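You operate a simulated robot arm through the tools that you are given. There is no shell and no other tool. Be economical: measure what you need, move in short steps, check, and stop when the job is done.

Carry out the task below with a simulated robot arm. There is one attempt and no reset: what you move stays moved.

## Task
Put one of the yellow sponges from the middle of the plank table on the square tile there.
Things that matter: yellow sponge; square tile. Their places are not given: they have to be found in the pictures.

Only the result counts: the job must be done as asked and must still hold three seconds after the hand-in. Knocking over, shifting, dropping, spilling or breaking anything else fails it.

## Robot
A 6-joint arm with a two-finger parallel gripper, fixed in place. Base frame: the origin is at the foot of the arm, x ahead of it, y to its left, z up; the work surface is at about z = 0. Readings come in cm, rad, newtons and seconds.
With the tool pointing down near the work surface it reaches from about 16 to 42 cm from the base axis. Its first joint turns from -1.152 to 1.152 rad. Payload 1.57 kg.
The TCP is the grasp point between the finger pads, 3 cm short of the fingertips. In the tool frame z runs along the fingers and y along their closing line. Largest opening 8 cm; finger width 1.7, thickness 1.2; the body of the gripper, 4 by 8.2 cm, starts 8 cm behind the TCP.
Orientation is that of the tool frame in the base frame, as [roll, pitch, yaw] about the fixed x, y, z axes, in that order (R = Rz(yaw) Ry(pitch) Rx(roll)). With the fingers straight down and closing along the base's y, the tool's x points along the base's -x, its y along +y and its z along -z.

## Interface
- The arm moves only by the tool send_rows. Its argument "commands" is a list of rows, each an object of numbers (a shift or turn left out is 0, a gripper value left out holds the last): "tx", "ty", "tz": the shift along the base's x, y, z in units of 100 mm (1.0 is 100 mm); "ax", "ay", "az": the turn, a rotation vector about the base's x, y, z in units of 45 degrees (1.0 is 45 degrees). In form: [{"tx": .., "ty": .., "tz": .., "ax": .., "ay": .., "az": ..}, ...]. A call has 1 to 8 rows; each row is the pose to reach, as a shift and turn from the pose commanded when the call began. "gripper" is the closure in counts, from 0 (fully open) to 255 (shut), set as the call begins (left out, the last holds). A call with a number of a shift or a turn outside -1 to 1 is refused whole. A row lasts 0.2 s, in which the tool goes at most 5 cm and 0.15 rad; a call with a longer step from one row to the next is refused whole, and so is a gripper value outside its range. A pose out of reach is approached as far as the arm can. The call stops where the force on the tool passes 40 N (or 10 N more than at its start, if that is more) or the arm is blocked; 0.2 s more then pass. The fingers move at their own pace (about 15.3 cm/s each) and stop on an object; they squeeze with about 43 N. The grip force told is the motor's: it shows also when the fingers shut on nothing. Time passes only in rows, and 0.2 s behind the last, so rows that repeat a pose let the fingers close. The reply holds the time, the measured pose of the TCP, the force on the tool along the base axes, the opening and the grip force, in the units named above and with some noise.
- Cameras (640 x 400 px; columns grow to the right, rows downward): "scene" is fixed at [5.01, -32.98, 41.98]; the picture's right is [0.82, -0.57, 0.00], its down [-0.40, -0.57, -0.72] and it looks along [0.41, 0.59, -0.69] (base axes); focal length 214 px, centre (320, 200). "wrist" rides on the gripper at [-3.2, 0, -7.8] in the tool frame; the picture's right is [0.00, -1.00, 0.00], its down [0.97, 0.00, -0.24] and it looks along [0.24, 0.00, 0.97] (tool axes); focal length 218 px, centre (320, 200).
- capture(camera): a new picture of that camera. It takes no simulated time.
- point_at(camera, pixels): for up to 12 pixels [column, row] of the newest picture of that camera ("zoom" is the newest enlarged one), the place [x, y, z] in the base frame of the surface seen there, good to about 0.2 cm, but the place of the scene camera against the robot may be out by one fixed shift of up to 1.2 cm in any direction. It takes no simulated time.
- zoom(camera, box): a new picture of the part [left, top, right, bottom] of that camera's present view, enlarged. It takes no simulated time.
- hand_in(): hands the job in; it is judged then, once.

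Go step by step. Measure first, check grasps and placings, and put right what went wrong. The budget is 60 turns and 20 pictures, counting those below and the enlarged ones. Unless the task says otherwise, let go and move clear before handing in, and close with one line.

The tools are called after "Call:" by a JSON object that holds its "name" and its "arguments". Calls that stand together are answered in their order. send_rows: Moves the arm, as the interface text tells. Its arguments: {"type":"object","properties":{"commands":{"type":"array","items":{"type":"object","properties":{"tx":{"type":"number"},"ty":{"type":"number"},"tz":{"type":"number"},"ax":{"type":"number"},"ay":{"type":"number"},"az":{"type":"number"}}}},"gripper":{"type":"number"}},"required":["commands"]} The other tools are called the same way: capture (camera) takes a picture; point_at (camera, pixels) gives the place of the surface under pixels of a picture; zoom (camera, box) takes an enlarged picture of a part of a camera's view; hand_in () hands the job in.

At the start:

```text
time: 0.0
tool_pos: [21.67, 7.54, 27.74]
orientation: [-3.142, 0.004, -3.14]
wrist_force: [-0.9, -1.2, -0.2]
grip_width: 8.0
grip_force: 0.1
```

scene: 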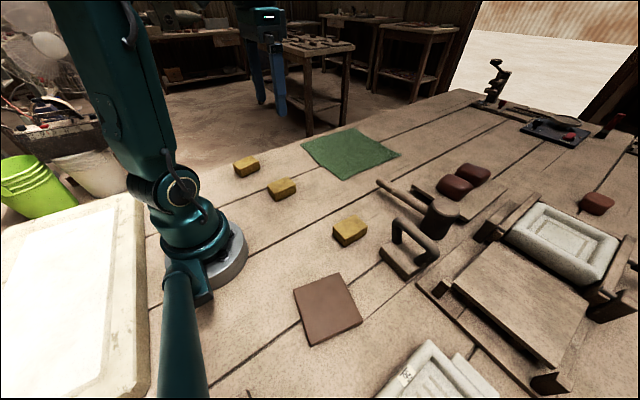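
wrist: 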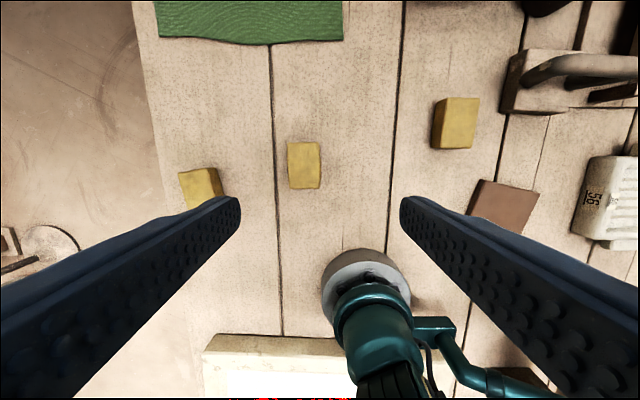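

The scene shows three yellow sponges at (246,166), (282,188) and (350,230), and a brown square tile at (328,308). I'll measure them in both cameras.

Call:
{"name": "point_at", "arguments": {"camera": "scene", "pixels": [[348, 225], [333, 230], [350, 247], [367, 233], [348, 214], [328, 308], [294, 290], [340, 274], [362, 323], [311, 346], [282, 184], [400, 262]]}}

Call:
{"name": "point_at", "arguments": {"camera": "wrist", "pixels": [[458, 122], [446, 97], [479, 98], [473, 149], [433, 146], [505, 205], [480, 180], [538, 193], [303, 165], [292, 142], [319, 187], [420, 160]]}}

Call:
{"name": "zoom", "arguments": {"camera": "scene", "box": [220, 140, 460, 360]}}

```text
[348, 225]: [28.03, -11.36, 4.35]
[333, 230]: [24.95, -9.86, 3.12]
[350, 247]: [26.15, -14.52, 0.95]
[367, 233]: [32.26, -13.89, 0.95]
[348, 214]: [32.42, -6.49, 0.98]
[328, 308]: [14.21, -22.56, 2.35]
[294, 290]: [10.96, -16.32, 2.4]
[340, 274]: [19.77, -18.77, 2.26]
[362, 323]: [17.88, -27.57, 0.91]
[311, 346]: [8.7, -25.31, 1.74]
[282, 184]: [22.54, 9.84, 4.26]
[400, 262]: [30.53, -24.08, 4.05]
```

```text
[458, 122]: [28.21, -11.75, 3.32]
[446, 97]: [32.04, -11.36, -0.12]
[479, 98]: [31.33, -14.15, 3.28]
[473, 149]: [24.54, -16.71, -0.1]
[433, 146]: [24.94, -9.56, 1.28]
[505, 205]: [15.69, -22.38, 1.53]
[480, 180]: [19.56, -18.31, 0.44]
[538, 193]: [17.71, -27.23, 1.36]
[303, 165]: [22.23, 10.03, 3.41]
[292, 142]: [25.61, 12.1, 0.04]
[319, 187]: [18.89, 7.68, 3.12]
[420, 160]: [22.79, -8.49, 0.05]
```

```text
1.82 times, centred on (340, 250) of scene
```

zoom: 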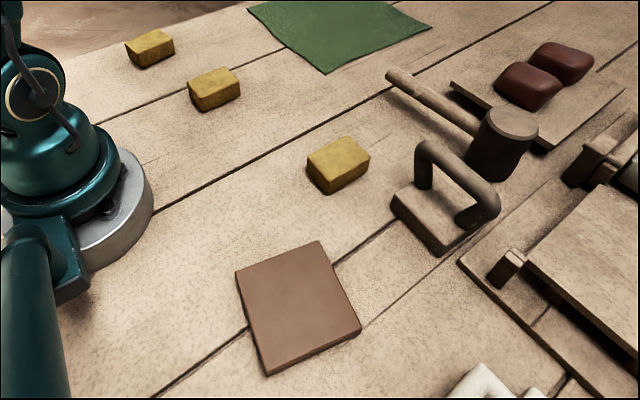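

The wrist camera puts the table at z≈0, so scene heights read about 1 cm high. The nearest sponge is centred near (28.2,-11.7), top 3.3, and the tile near (14.3,-22), top about 1.4. I'll move over that sponge for a closer look.

Call:
{"name": "send_rows", "arguments": {"commands": [{"tx": 0.1, "ty": -0.3}, {"tx": 0.2, "ty": -0.6, "tz": -0.1}, {"tx": 0.3, "ty": -0.95, "tz": -0.3}, {"tx": 0.3, "ty": -0.95, "tz": -0.3}], "gripper": 0}}

Call:
{"name": "send_rows", "arguments": {"commands": [{"tx": 0.1, "ty": -0.3}, {"tx": 0.2, "ty": -0.6, "tz": -0.2}, {"tx": 0.35, "ty": -0.95, "tz": -0.4}, {"tx": 0.35, "ty": -0.95, "tz": -0.7}, {"tx": 0.35, "ty": -0.95, "tz": -0.7}]}}

Call:
{"name": "capture", "arguments": {"camera": "wrist"}}

```text
time: 1.0
tool_pos: [24.45, -2.24, 24.87]
orientation: [-3.141, 0.003, -3.139]
wrist_force: [-0.2, 0.1, 0.1]
grip_width: 8.01
grip_force: 0.1
```

```text
time: 2.2
tool_pos: [28.14, -11.16, 17.62]
orientation: [3.139, 0.003, -3.138]
wrist_force: [0.9, 0.8, -0.3]
grip_width: 7.99
grip_force: 0.0
```

```text
16 pictures are left
```

wrist: 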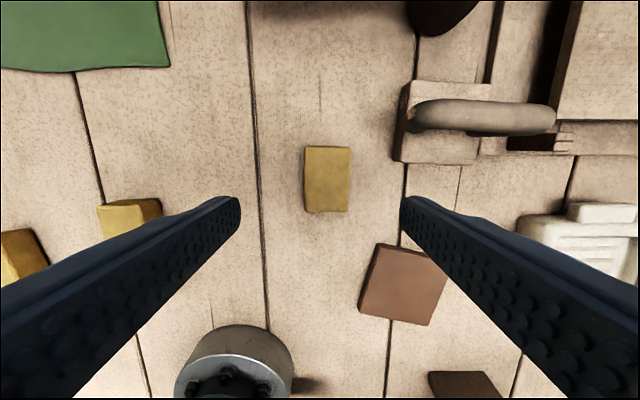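

The sponge is at (328,179) between the fingers and nearly square to the closing line; the tile is at (403,285). I'll measure both from here.

Call:
{"name": "point_at", "arguments": {"camera": "wrist", "pixels": [[328, 179], [308, 149], [349, 149], [308, 209], [346, 209], [403, 285], [381, 247], [442, 256], [364, 309], [428, 322], [402, 130], [370, 180]]}}

```text
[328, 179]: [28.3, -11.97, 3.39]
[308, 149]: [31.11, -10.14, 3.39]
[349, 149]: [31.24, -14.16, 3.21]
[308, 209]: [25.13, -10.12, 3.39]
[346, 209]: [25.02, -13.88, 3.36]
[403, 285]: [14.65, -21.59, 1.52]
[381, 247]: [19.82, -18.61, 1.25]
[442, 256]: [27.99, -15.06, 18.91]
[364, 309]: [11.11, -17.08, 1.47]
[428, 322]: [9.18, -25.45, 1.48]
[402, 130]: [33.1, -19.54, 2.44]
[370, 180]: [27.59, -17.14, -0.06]
```

Sponge: centre (28.15,-12.05), 4.0 cm across y, top 3.4. Tile: centre about (14.4,-22.0), top 1.45, turned about -13°. I'll centre over the sponge and descend partway.

Call:
{"name": "send_rows", "arguments": {"commands": [{"ty": -0.06, "tz": -0.3}, {"ty": -0.06, "tz": -0.6}, {"ty": -0.06, "tz": -0.9}, {"ty": -0.06, "tz": -0.9}, {"ty": -0.06, "tz": -0.9}]}}

```text
time: 3.4
tool_pos: [28.31, -11.83, 8.83]
orientation: [3.141, 0.005, -3.14]
wrist_force: [-0.6, 1.1, -0.4]
grip_width: 7.98
grip_force: 0.1
```

The tool is at (28.3,-11.8,8.8), with the sponge centred between the fingers. I'll go down to z≈3.6.

Call:
{"name": "send_rows", "arguments": {"commands": [{"ty": -0.02, "tz": -0.2}, {"ty": -0.02, "tz": -0.4}, {"ty": -0.02, "tz": -0.51}, {"ty": -0.02, "tz": -0.51}, {"ty": -0.02, "tz": -0.51}]}}

```text
time: 4.6
tool_pos: [28.36, -12.23, 3.84]
orientation: [-3.142, 0.003, -3.14]
wrist_force: [0.5, -0.7, -0.5]
grip_width: 7.99
grip_force: 0.0
```

The tool is at z=3.84, tips about 0.8 above the table. I'll close to about 3.3 cm so as not to crush the sponge.

Call:
{"name": "send_rows", "arguments": {"commands": [{"tz": 0}, {"tz": 0}, {"tz": 0}], "gripper": 150}}

```text
time: 5.4
tool_pos: [28.32, -11.98, 3.81]
orientation: [3.141, 0.004, -3.14]
wrist_force: [-0.5, 0.0, 0.4]
grip_width: 4.85
grip_force: 42.8
```

The fingers stopped on the sponge at 4.85 cm with 42.8 N of grip. I'll lift it and check.

Call:
{"name": "send_rows", "arguments": {"commands": [{"tz": 0.1}, {"tz": 0.3}, {"tz": 0.6}, {"tz": 0.9}, {"tz": 0.9}]}}

Call:
{"name": "capture", "arguments": {"camera": "wrist"}}

Call:
{"name": "capture", "arguments": {"camera": "scene"}}

```text
time: 6.6
tool_pos: [27.96, -12.28, 12.59]
orientation: [3.141, 0.005, -3.14]
wrist_force: [-1.1, 0.5, -0.5]
grip_width: 3.28
grip_force: 0.0
```

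```text
15 pictures are left
```

wrist: 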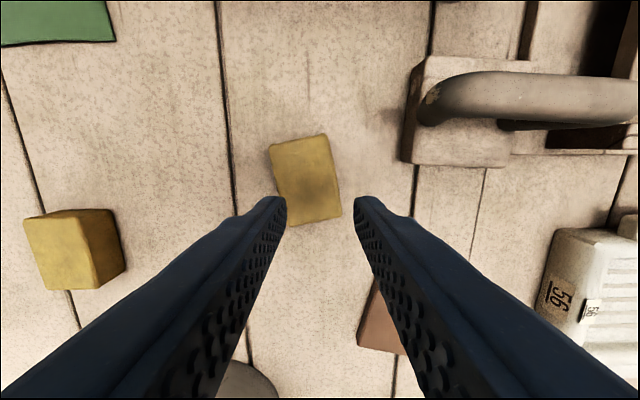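

```text
14 pictures are left
```

scene: 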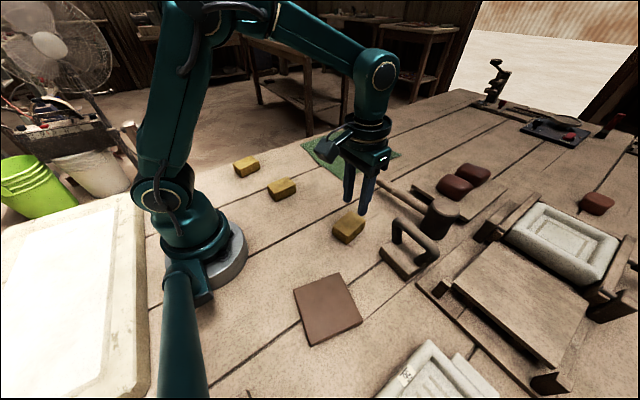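

The grasp slipped: the sponge stayed on the table and turned a little, now at (305,180), and the grip reads 0. I'll measure it again and open the fingers.

Call:
{"name": "point_at", "arguments": {"camera": "wrist", "pixels": [[307, 178], [270, 147], [325, 136], [340, 213], [293, 224], [280, 180], [333, 180], [402, 130], [385, 320], [350, 160], [300, 160], [315, 205]]}}

Call:
{"name": "zoom", "arguments": {"camera": "wrist", "box": [220, 100, 400, 260]}}

Call:
{"name": "send_rows", "arguments": {"commands": [{"tz": 0}, {"tz": 0}, {"tz": 0}], "gripper": 0}}

```text
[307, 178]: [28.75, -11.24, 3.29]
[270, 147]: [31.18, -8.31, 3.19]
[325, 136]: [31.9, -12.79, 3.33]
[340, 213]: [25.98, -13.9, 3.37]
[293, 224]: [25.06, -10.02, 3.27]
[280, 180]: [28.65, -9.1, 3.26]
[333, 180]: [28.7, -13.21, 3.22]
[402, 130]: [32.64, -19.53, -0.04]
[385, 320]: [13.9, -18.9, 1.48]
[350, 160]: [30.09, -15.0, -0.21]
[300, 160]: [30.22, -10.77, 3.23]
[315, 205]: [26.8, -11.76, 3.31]
```

```text
2.50 times, centred on (310, 180) of wrist
```

zoom: 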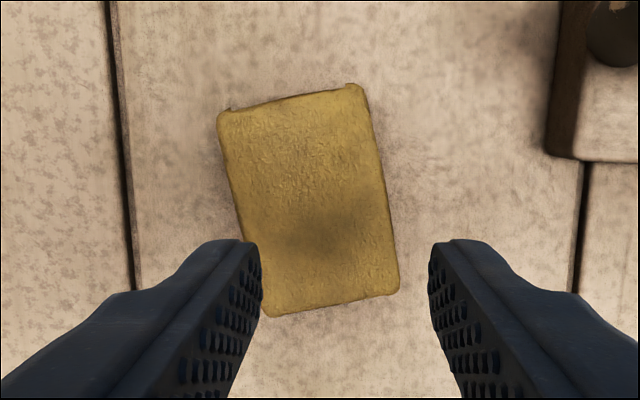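

```text
time: 7.4
tool_pos: [28.02, -12.25, 12.49]
orientation: [-3.141, 0.004, -3.14]
wrist_force: [-1.1, 0.6, -0.2]
grip_width: 8.01
grip_force: 0.1
```

Slip left the sponge centred at (28.5,-11.25), turned about +13°. I'll turn the gripper to match, centre it, and go down partway.

Call:
{"name": "send_rows", "arguments": {"commands": [{"tx": 0.035, "ty": 0.1, "az": 0.15}, {"tx": 0.035, "ty": 0.1, "az": 0.29, "tz": -0.2}, {"tx": 0.035, "ty": 0.1, "az": 0.29, "tz": -0.4}, {"tx": 0.035, "ty": 0.1, "az": 0.29, "tz": -0.45}, {"tx": 0.035, "ty": 0.1, "az": 0.29, "tz": -0.45}]}}

Call:
{"name": "capture", "arguments": {"camera": "wrist"}}

```text
time: 8.6
tool_pos: [28.57, -11.23, 8.15]
orientation: [3.141, 0.004, -2.912]
wrist_force: [0.0, -1.2, 0.5]
grip_width: 8.0
grip_force: 0.1
```

```text
12 pictures are left
```

wrist: 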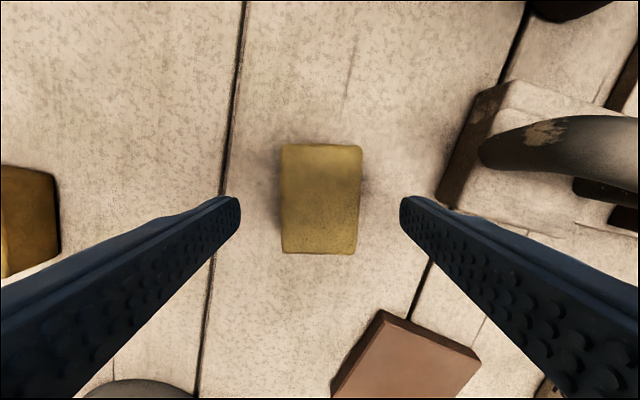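

The sponge is now square and centred between the fingers (columns 282–361 against tips at 240 and 400). I'll descend to z≈3.4.

Call:
{"name": "send_rows", "arguments": {"commands": [{"tz": -0.2}, {"tz": -0.38}, {"tz": -0.47}, {"tz": -0.47}, {"tz": -0.47}]}}

Call:
{"name": "send_rows", "arguments": {"commands": [{"tz": 0}, {"tz": 0}, {"tz": 0}, {"tz": 0}], "gripper": 255}}

Call:
{"name": "capture", "arguments": {"camera": "wrist"}}

```text
time: 9.8
tool_pos: [28.33, -11.03, 3.21]
orientation: [-3.141, 0.002, -2.913]
wrist_force: [-0.1, 0.1, -0.3]
grip_width: 7.99
grip_force: 0.1
```

```text
time: 10.8
tool_pos: [28.49, -11.11, 3.14]
orientation: [3.141, 0.002, -2.914]
wrist_force: [0.0, -0.6, 0.3]
grip_width: 4.86
grip_force: 43.1
```

```text
11 pictures are left
```

wrist: 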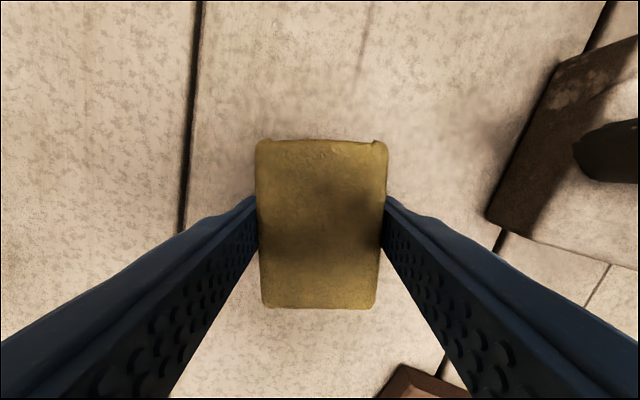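

The sponge is held squarely at 4.86 cm with 43 N. I'll lift slowly by a few cm and check the grip.

Call:
{"name": "send_rows", "arguments": {"commands": [{"tz": 0.02}, {"tz": 0.05}, {"tz": 0.08}, {"tz": 0.12}, {"tz": 0.18}, {"tz": 0.24}, {"tz": 0.3}, {"tz": 0.3}]}}

Call:
{"name": "capture", "arguments": {"camera": "wrist"}}

```text
time: 12.6
tool_pos: [28.4, -11.22, 6.4]
orientation: [-3.141, 0.004, -2.913]
wrist_force: [0.2, 1.0, -0.5]
grip_width: 4.85
grip_force: 42.4
```

```text
10 pictures are left
```

wrist: 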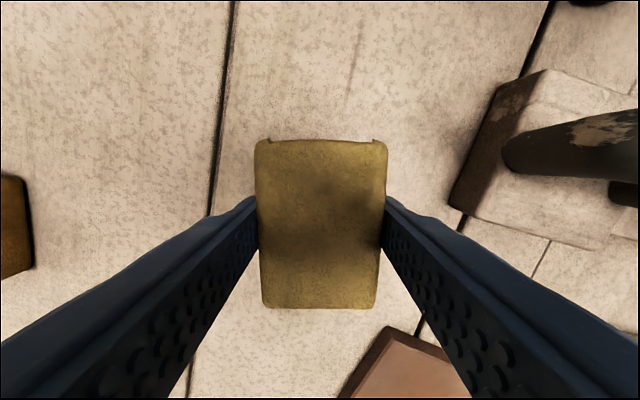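

The sponge came up with the gripper (width 4.85, 42 N). I'll carry it to above the tile centre (14.4,-22.05), turning -25° to match the tile.

Call:
{"name": "send_rows", "arguments": {"commands": [{"tz": 0.2}, {"tz": 0.3, "tx": -0.1, "ty": -0.08, "az": -0.08}, {"tz": 0.3, "tx": -0.25, "ty": -0.2, "az": -0.18}, {"tz": 0.3, "tx": -0.4, "ty": -0.31, "az": -0.28}, {"tz": 0.3, "tx": -0.55, "ty": -0.43, "az": -0.38}, {"tz": 0.3, "tx": -0.7, "ty": -0.54, "az": -0.48}, {"tz": 0.3, "tx": -0.7, "ty": -0.54, "az": -0.55}]}}

Call:
{"name": "send_rows", "arguments": {"commands": [{"tx": -0.1, "ty": -0.08}, {"tx": -0.25, "ty": -0.2}, {"tx": -0.4, "ty": -0.31}, {"tx": -0.55, "ty": -0.43}, {"tx": -0.65, "ty": -0.5}, {"tx": -0.71, "ty": -0.54}, {"tx": -0.71, "ty": -0.54}]}}

Call:
{"name": "capture", "arguments": {"camera": "wrist"}}

Call:
{"name": "capture", "arguments": {"camera": "scene"}}

```text
time: 14.2
tool_pos: [21.4, -16.6, 9.53]
orientation: [-3.139, 0.004, 2.937]
wrist_force: [-0.5, -0.5, -0.2]
grip_width: 4.87
grip_force: 43.2
```

```text
time: 15.8
tool_pos: [14.37, -22.03, 9.4]
orientation: [3.141, 0.005, 2.94]
wrist_force: [0.3, 0.0, -0.3]
grip_width: 4.87
grip_force: 43.1
```

```text
9 pictures are left
```

wrist: 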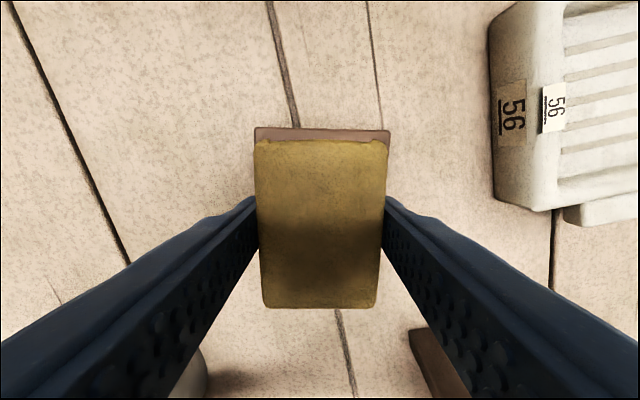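

```text
8 pictures are left
```

scene: 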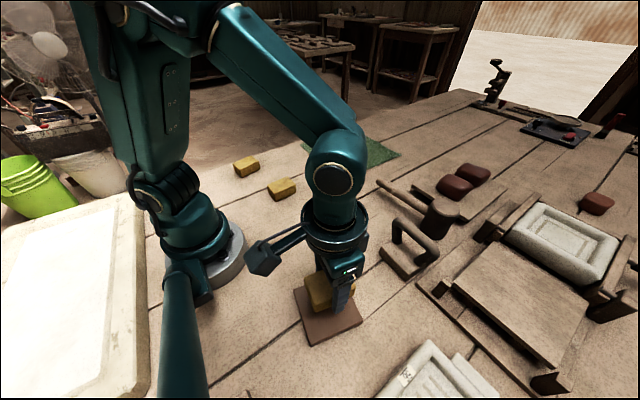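

The sponge is centred over the tile and lined up with it. I'll lower it to just above contact (the sponge should touch at about z=4.85).

Call:
{"name": "send_rows", "arguments": {"commands": [{"tz": -0.15}, {"tz": -0.3}, {"tz": -0.38}, {"tz": -0.42}, {"tz": -0.44}, {"tz": -0.45}, {"tz": -0.45}]}}

Call:
{"name": "send_rows", "arguments": {"commands": [{"tz": -0.005}, {"tz": -0.01}, {"tz": -0.01}]}}

Call:
{"name": "zoom", "arguments": {"camera": "scene", "box": [260, 240, 400, 360]}}

```text
time: 17.4
tool_pos: [14.48, -21.96, 4.91]
orientation: [3.141, 0.001, 2.94]
wrist_force: [0.7, 0.2, -0.5]
grip_width: 4.86
grip_force: 42.9
```

```text
time: 18.2
tool_pos: [14.36, -22.07, 4.75]
orientation: [3.141, 0.003, 2.939]
wrist_force: [-0.1, 0.2, 0.0]
grip_width: 4.88
grip_force: 42.9
```

```text
3.33 times, centred on (330, 300) of scene
```

zoom: 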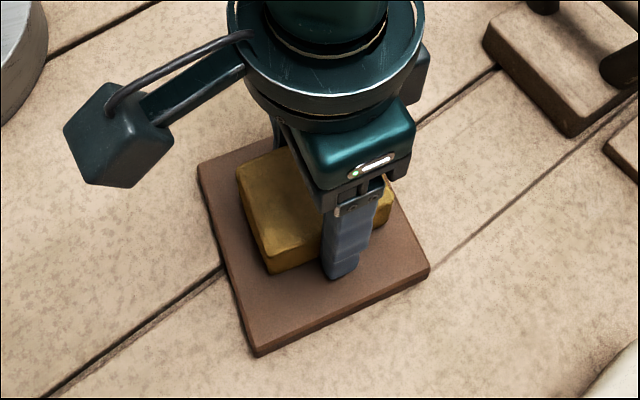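

The sponge is very near the tile but no contact force shows yet. I'll ease down another 1–2 mm.

Call:
{"name": "send_rows", "arguments": {"commands": [{"tz": -0.005}, {"tz": -0.01}, {"tz": -0.01}]}}

Call:
{"name": "send_rows", "arguments": {"commands": [{"tz": -0.005}, {"tz": -0.01}, {"tz": -0.01}]}}

```text
time: 19.0
tool_pos: [14.23, -21.99, 4.67]
orientation: [-3.141, 0.003, 2.939]
wrist_force: [-0.2, 0.0, -0.1]
grip_width: 4.86
grip_force: 42.9
```

```text
time: 19.8
tool_pos: [14.4, -21.91, 4.7]
orientation: [-3.141, 0.003, 2.939]
wrist_force: [-0.3, 0.2, 0.3]
grip_width: 4.86
grip_force: 43.2
```

Still no clear force, so I'll go down another 2 mm in small steps.

Call:
{"name": "send_rows", "arguments": {"commands": [{"tz": -0.005}, {"tz": -0.01}, {"tz": -0.01}]}}

Call:
{"name": "send_rows", "arguments": {"commands": [{"tz": -0.005}, {"tz": -0.01}, {"tz": -0.01}]}}

```text
time: 20.6
tool_pos: [14.46, -21.97, 4.6]
orientation: [-3.141, 0.002, 2.937]
wrist_force: [-5.1, 10.5, 36.7]
grip_width: 4.86
grip_force: 43.0
```

```text
time: 21.0
tool_pos: [14.38, -22.07, 4.66]
orientation: [3.141, 0.006, 2.939]
wrist_force: [-0.7, 2.7, 7.2]
grip_width: 4.85
grip_force: 43.2
stopped in row 1: the force on the tool passed its limit (the readings are from after the stop); the commanded pose is now the measured one
```

Contact is clear (7 N upward), so the sponge is resting on the tile. I'll release it and then rise straight up.

Call:
{"name": "send_rows", "arguments": {"commands": [{"tz": 0}, {"tz": 0}, {"tz": 0}], "gripper": 0}}

Call:
{"name": "send_rows", "arguments": {"commands": [{"tz": 0.1}, {"tz": 0.3}, {"tz": 0.6}, {"tz": 0.9}, {"tz": 0.9}]}}

Call:
{"name": "capture", "arguments": {"camera": "wrist"}}

Call:
{"name": "capture", "arguments": {"camera": "scene"}}

```text
time: 21.8
tool_pos: [14.39, -21.91, 4.56]
orientation: [3.14, 0.004, 2.94]
wrist_force: [0.9, -0.4, -1.2]
grip_width: 7.99
grip_force: 0.1
```

```text
time: 23.0
tool_pos: [14.32, -22.08, 13.6]
orientation: [-3.141, 0.003, 2.94]
wrist_force: [0.8, -0.1, 1.0]
grip_width: 8.03
grip_force: 0.0
```

```text
6 pictures are left
```

wrist: 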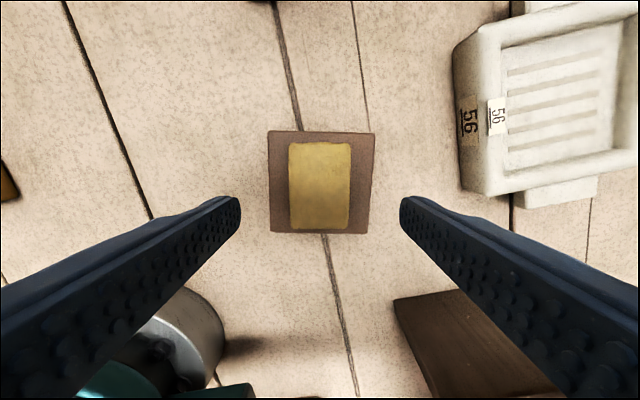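

```text
5 pictures are left
```

scene: 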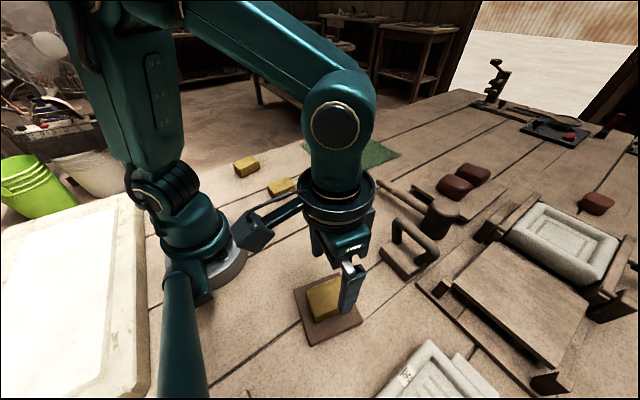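

The sponge lies flat inside the tile's edges (wrist picture: sponge columns 289–351, tile 268–373). The gripper is clear and everything else is undisturbed, so I'm handing in.

Call:
{"name": "hand_in", "arguments": {}}

```text
The job is handed in.
```

One yellow sponge is on the square tile, released with the gripper clear; the first grasp slipped and turned that sponge on the table, the second held, and nothing else looked moved in the last pictures.
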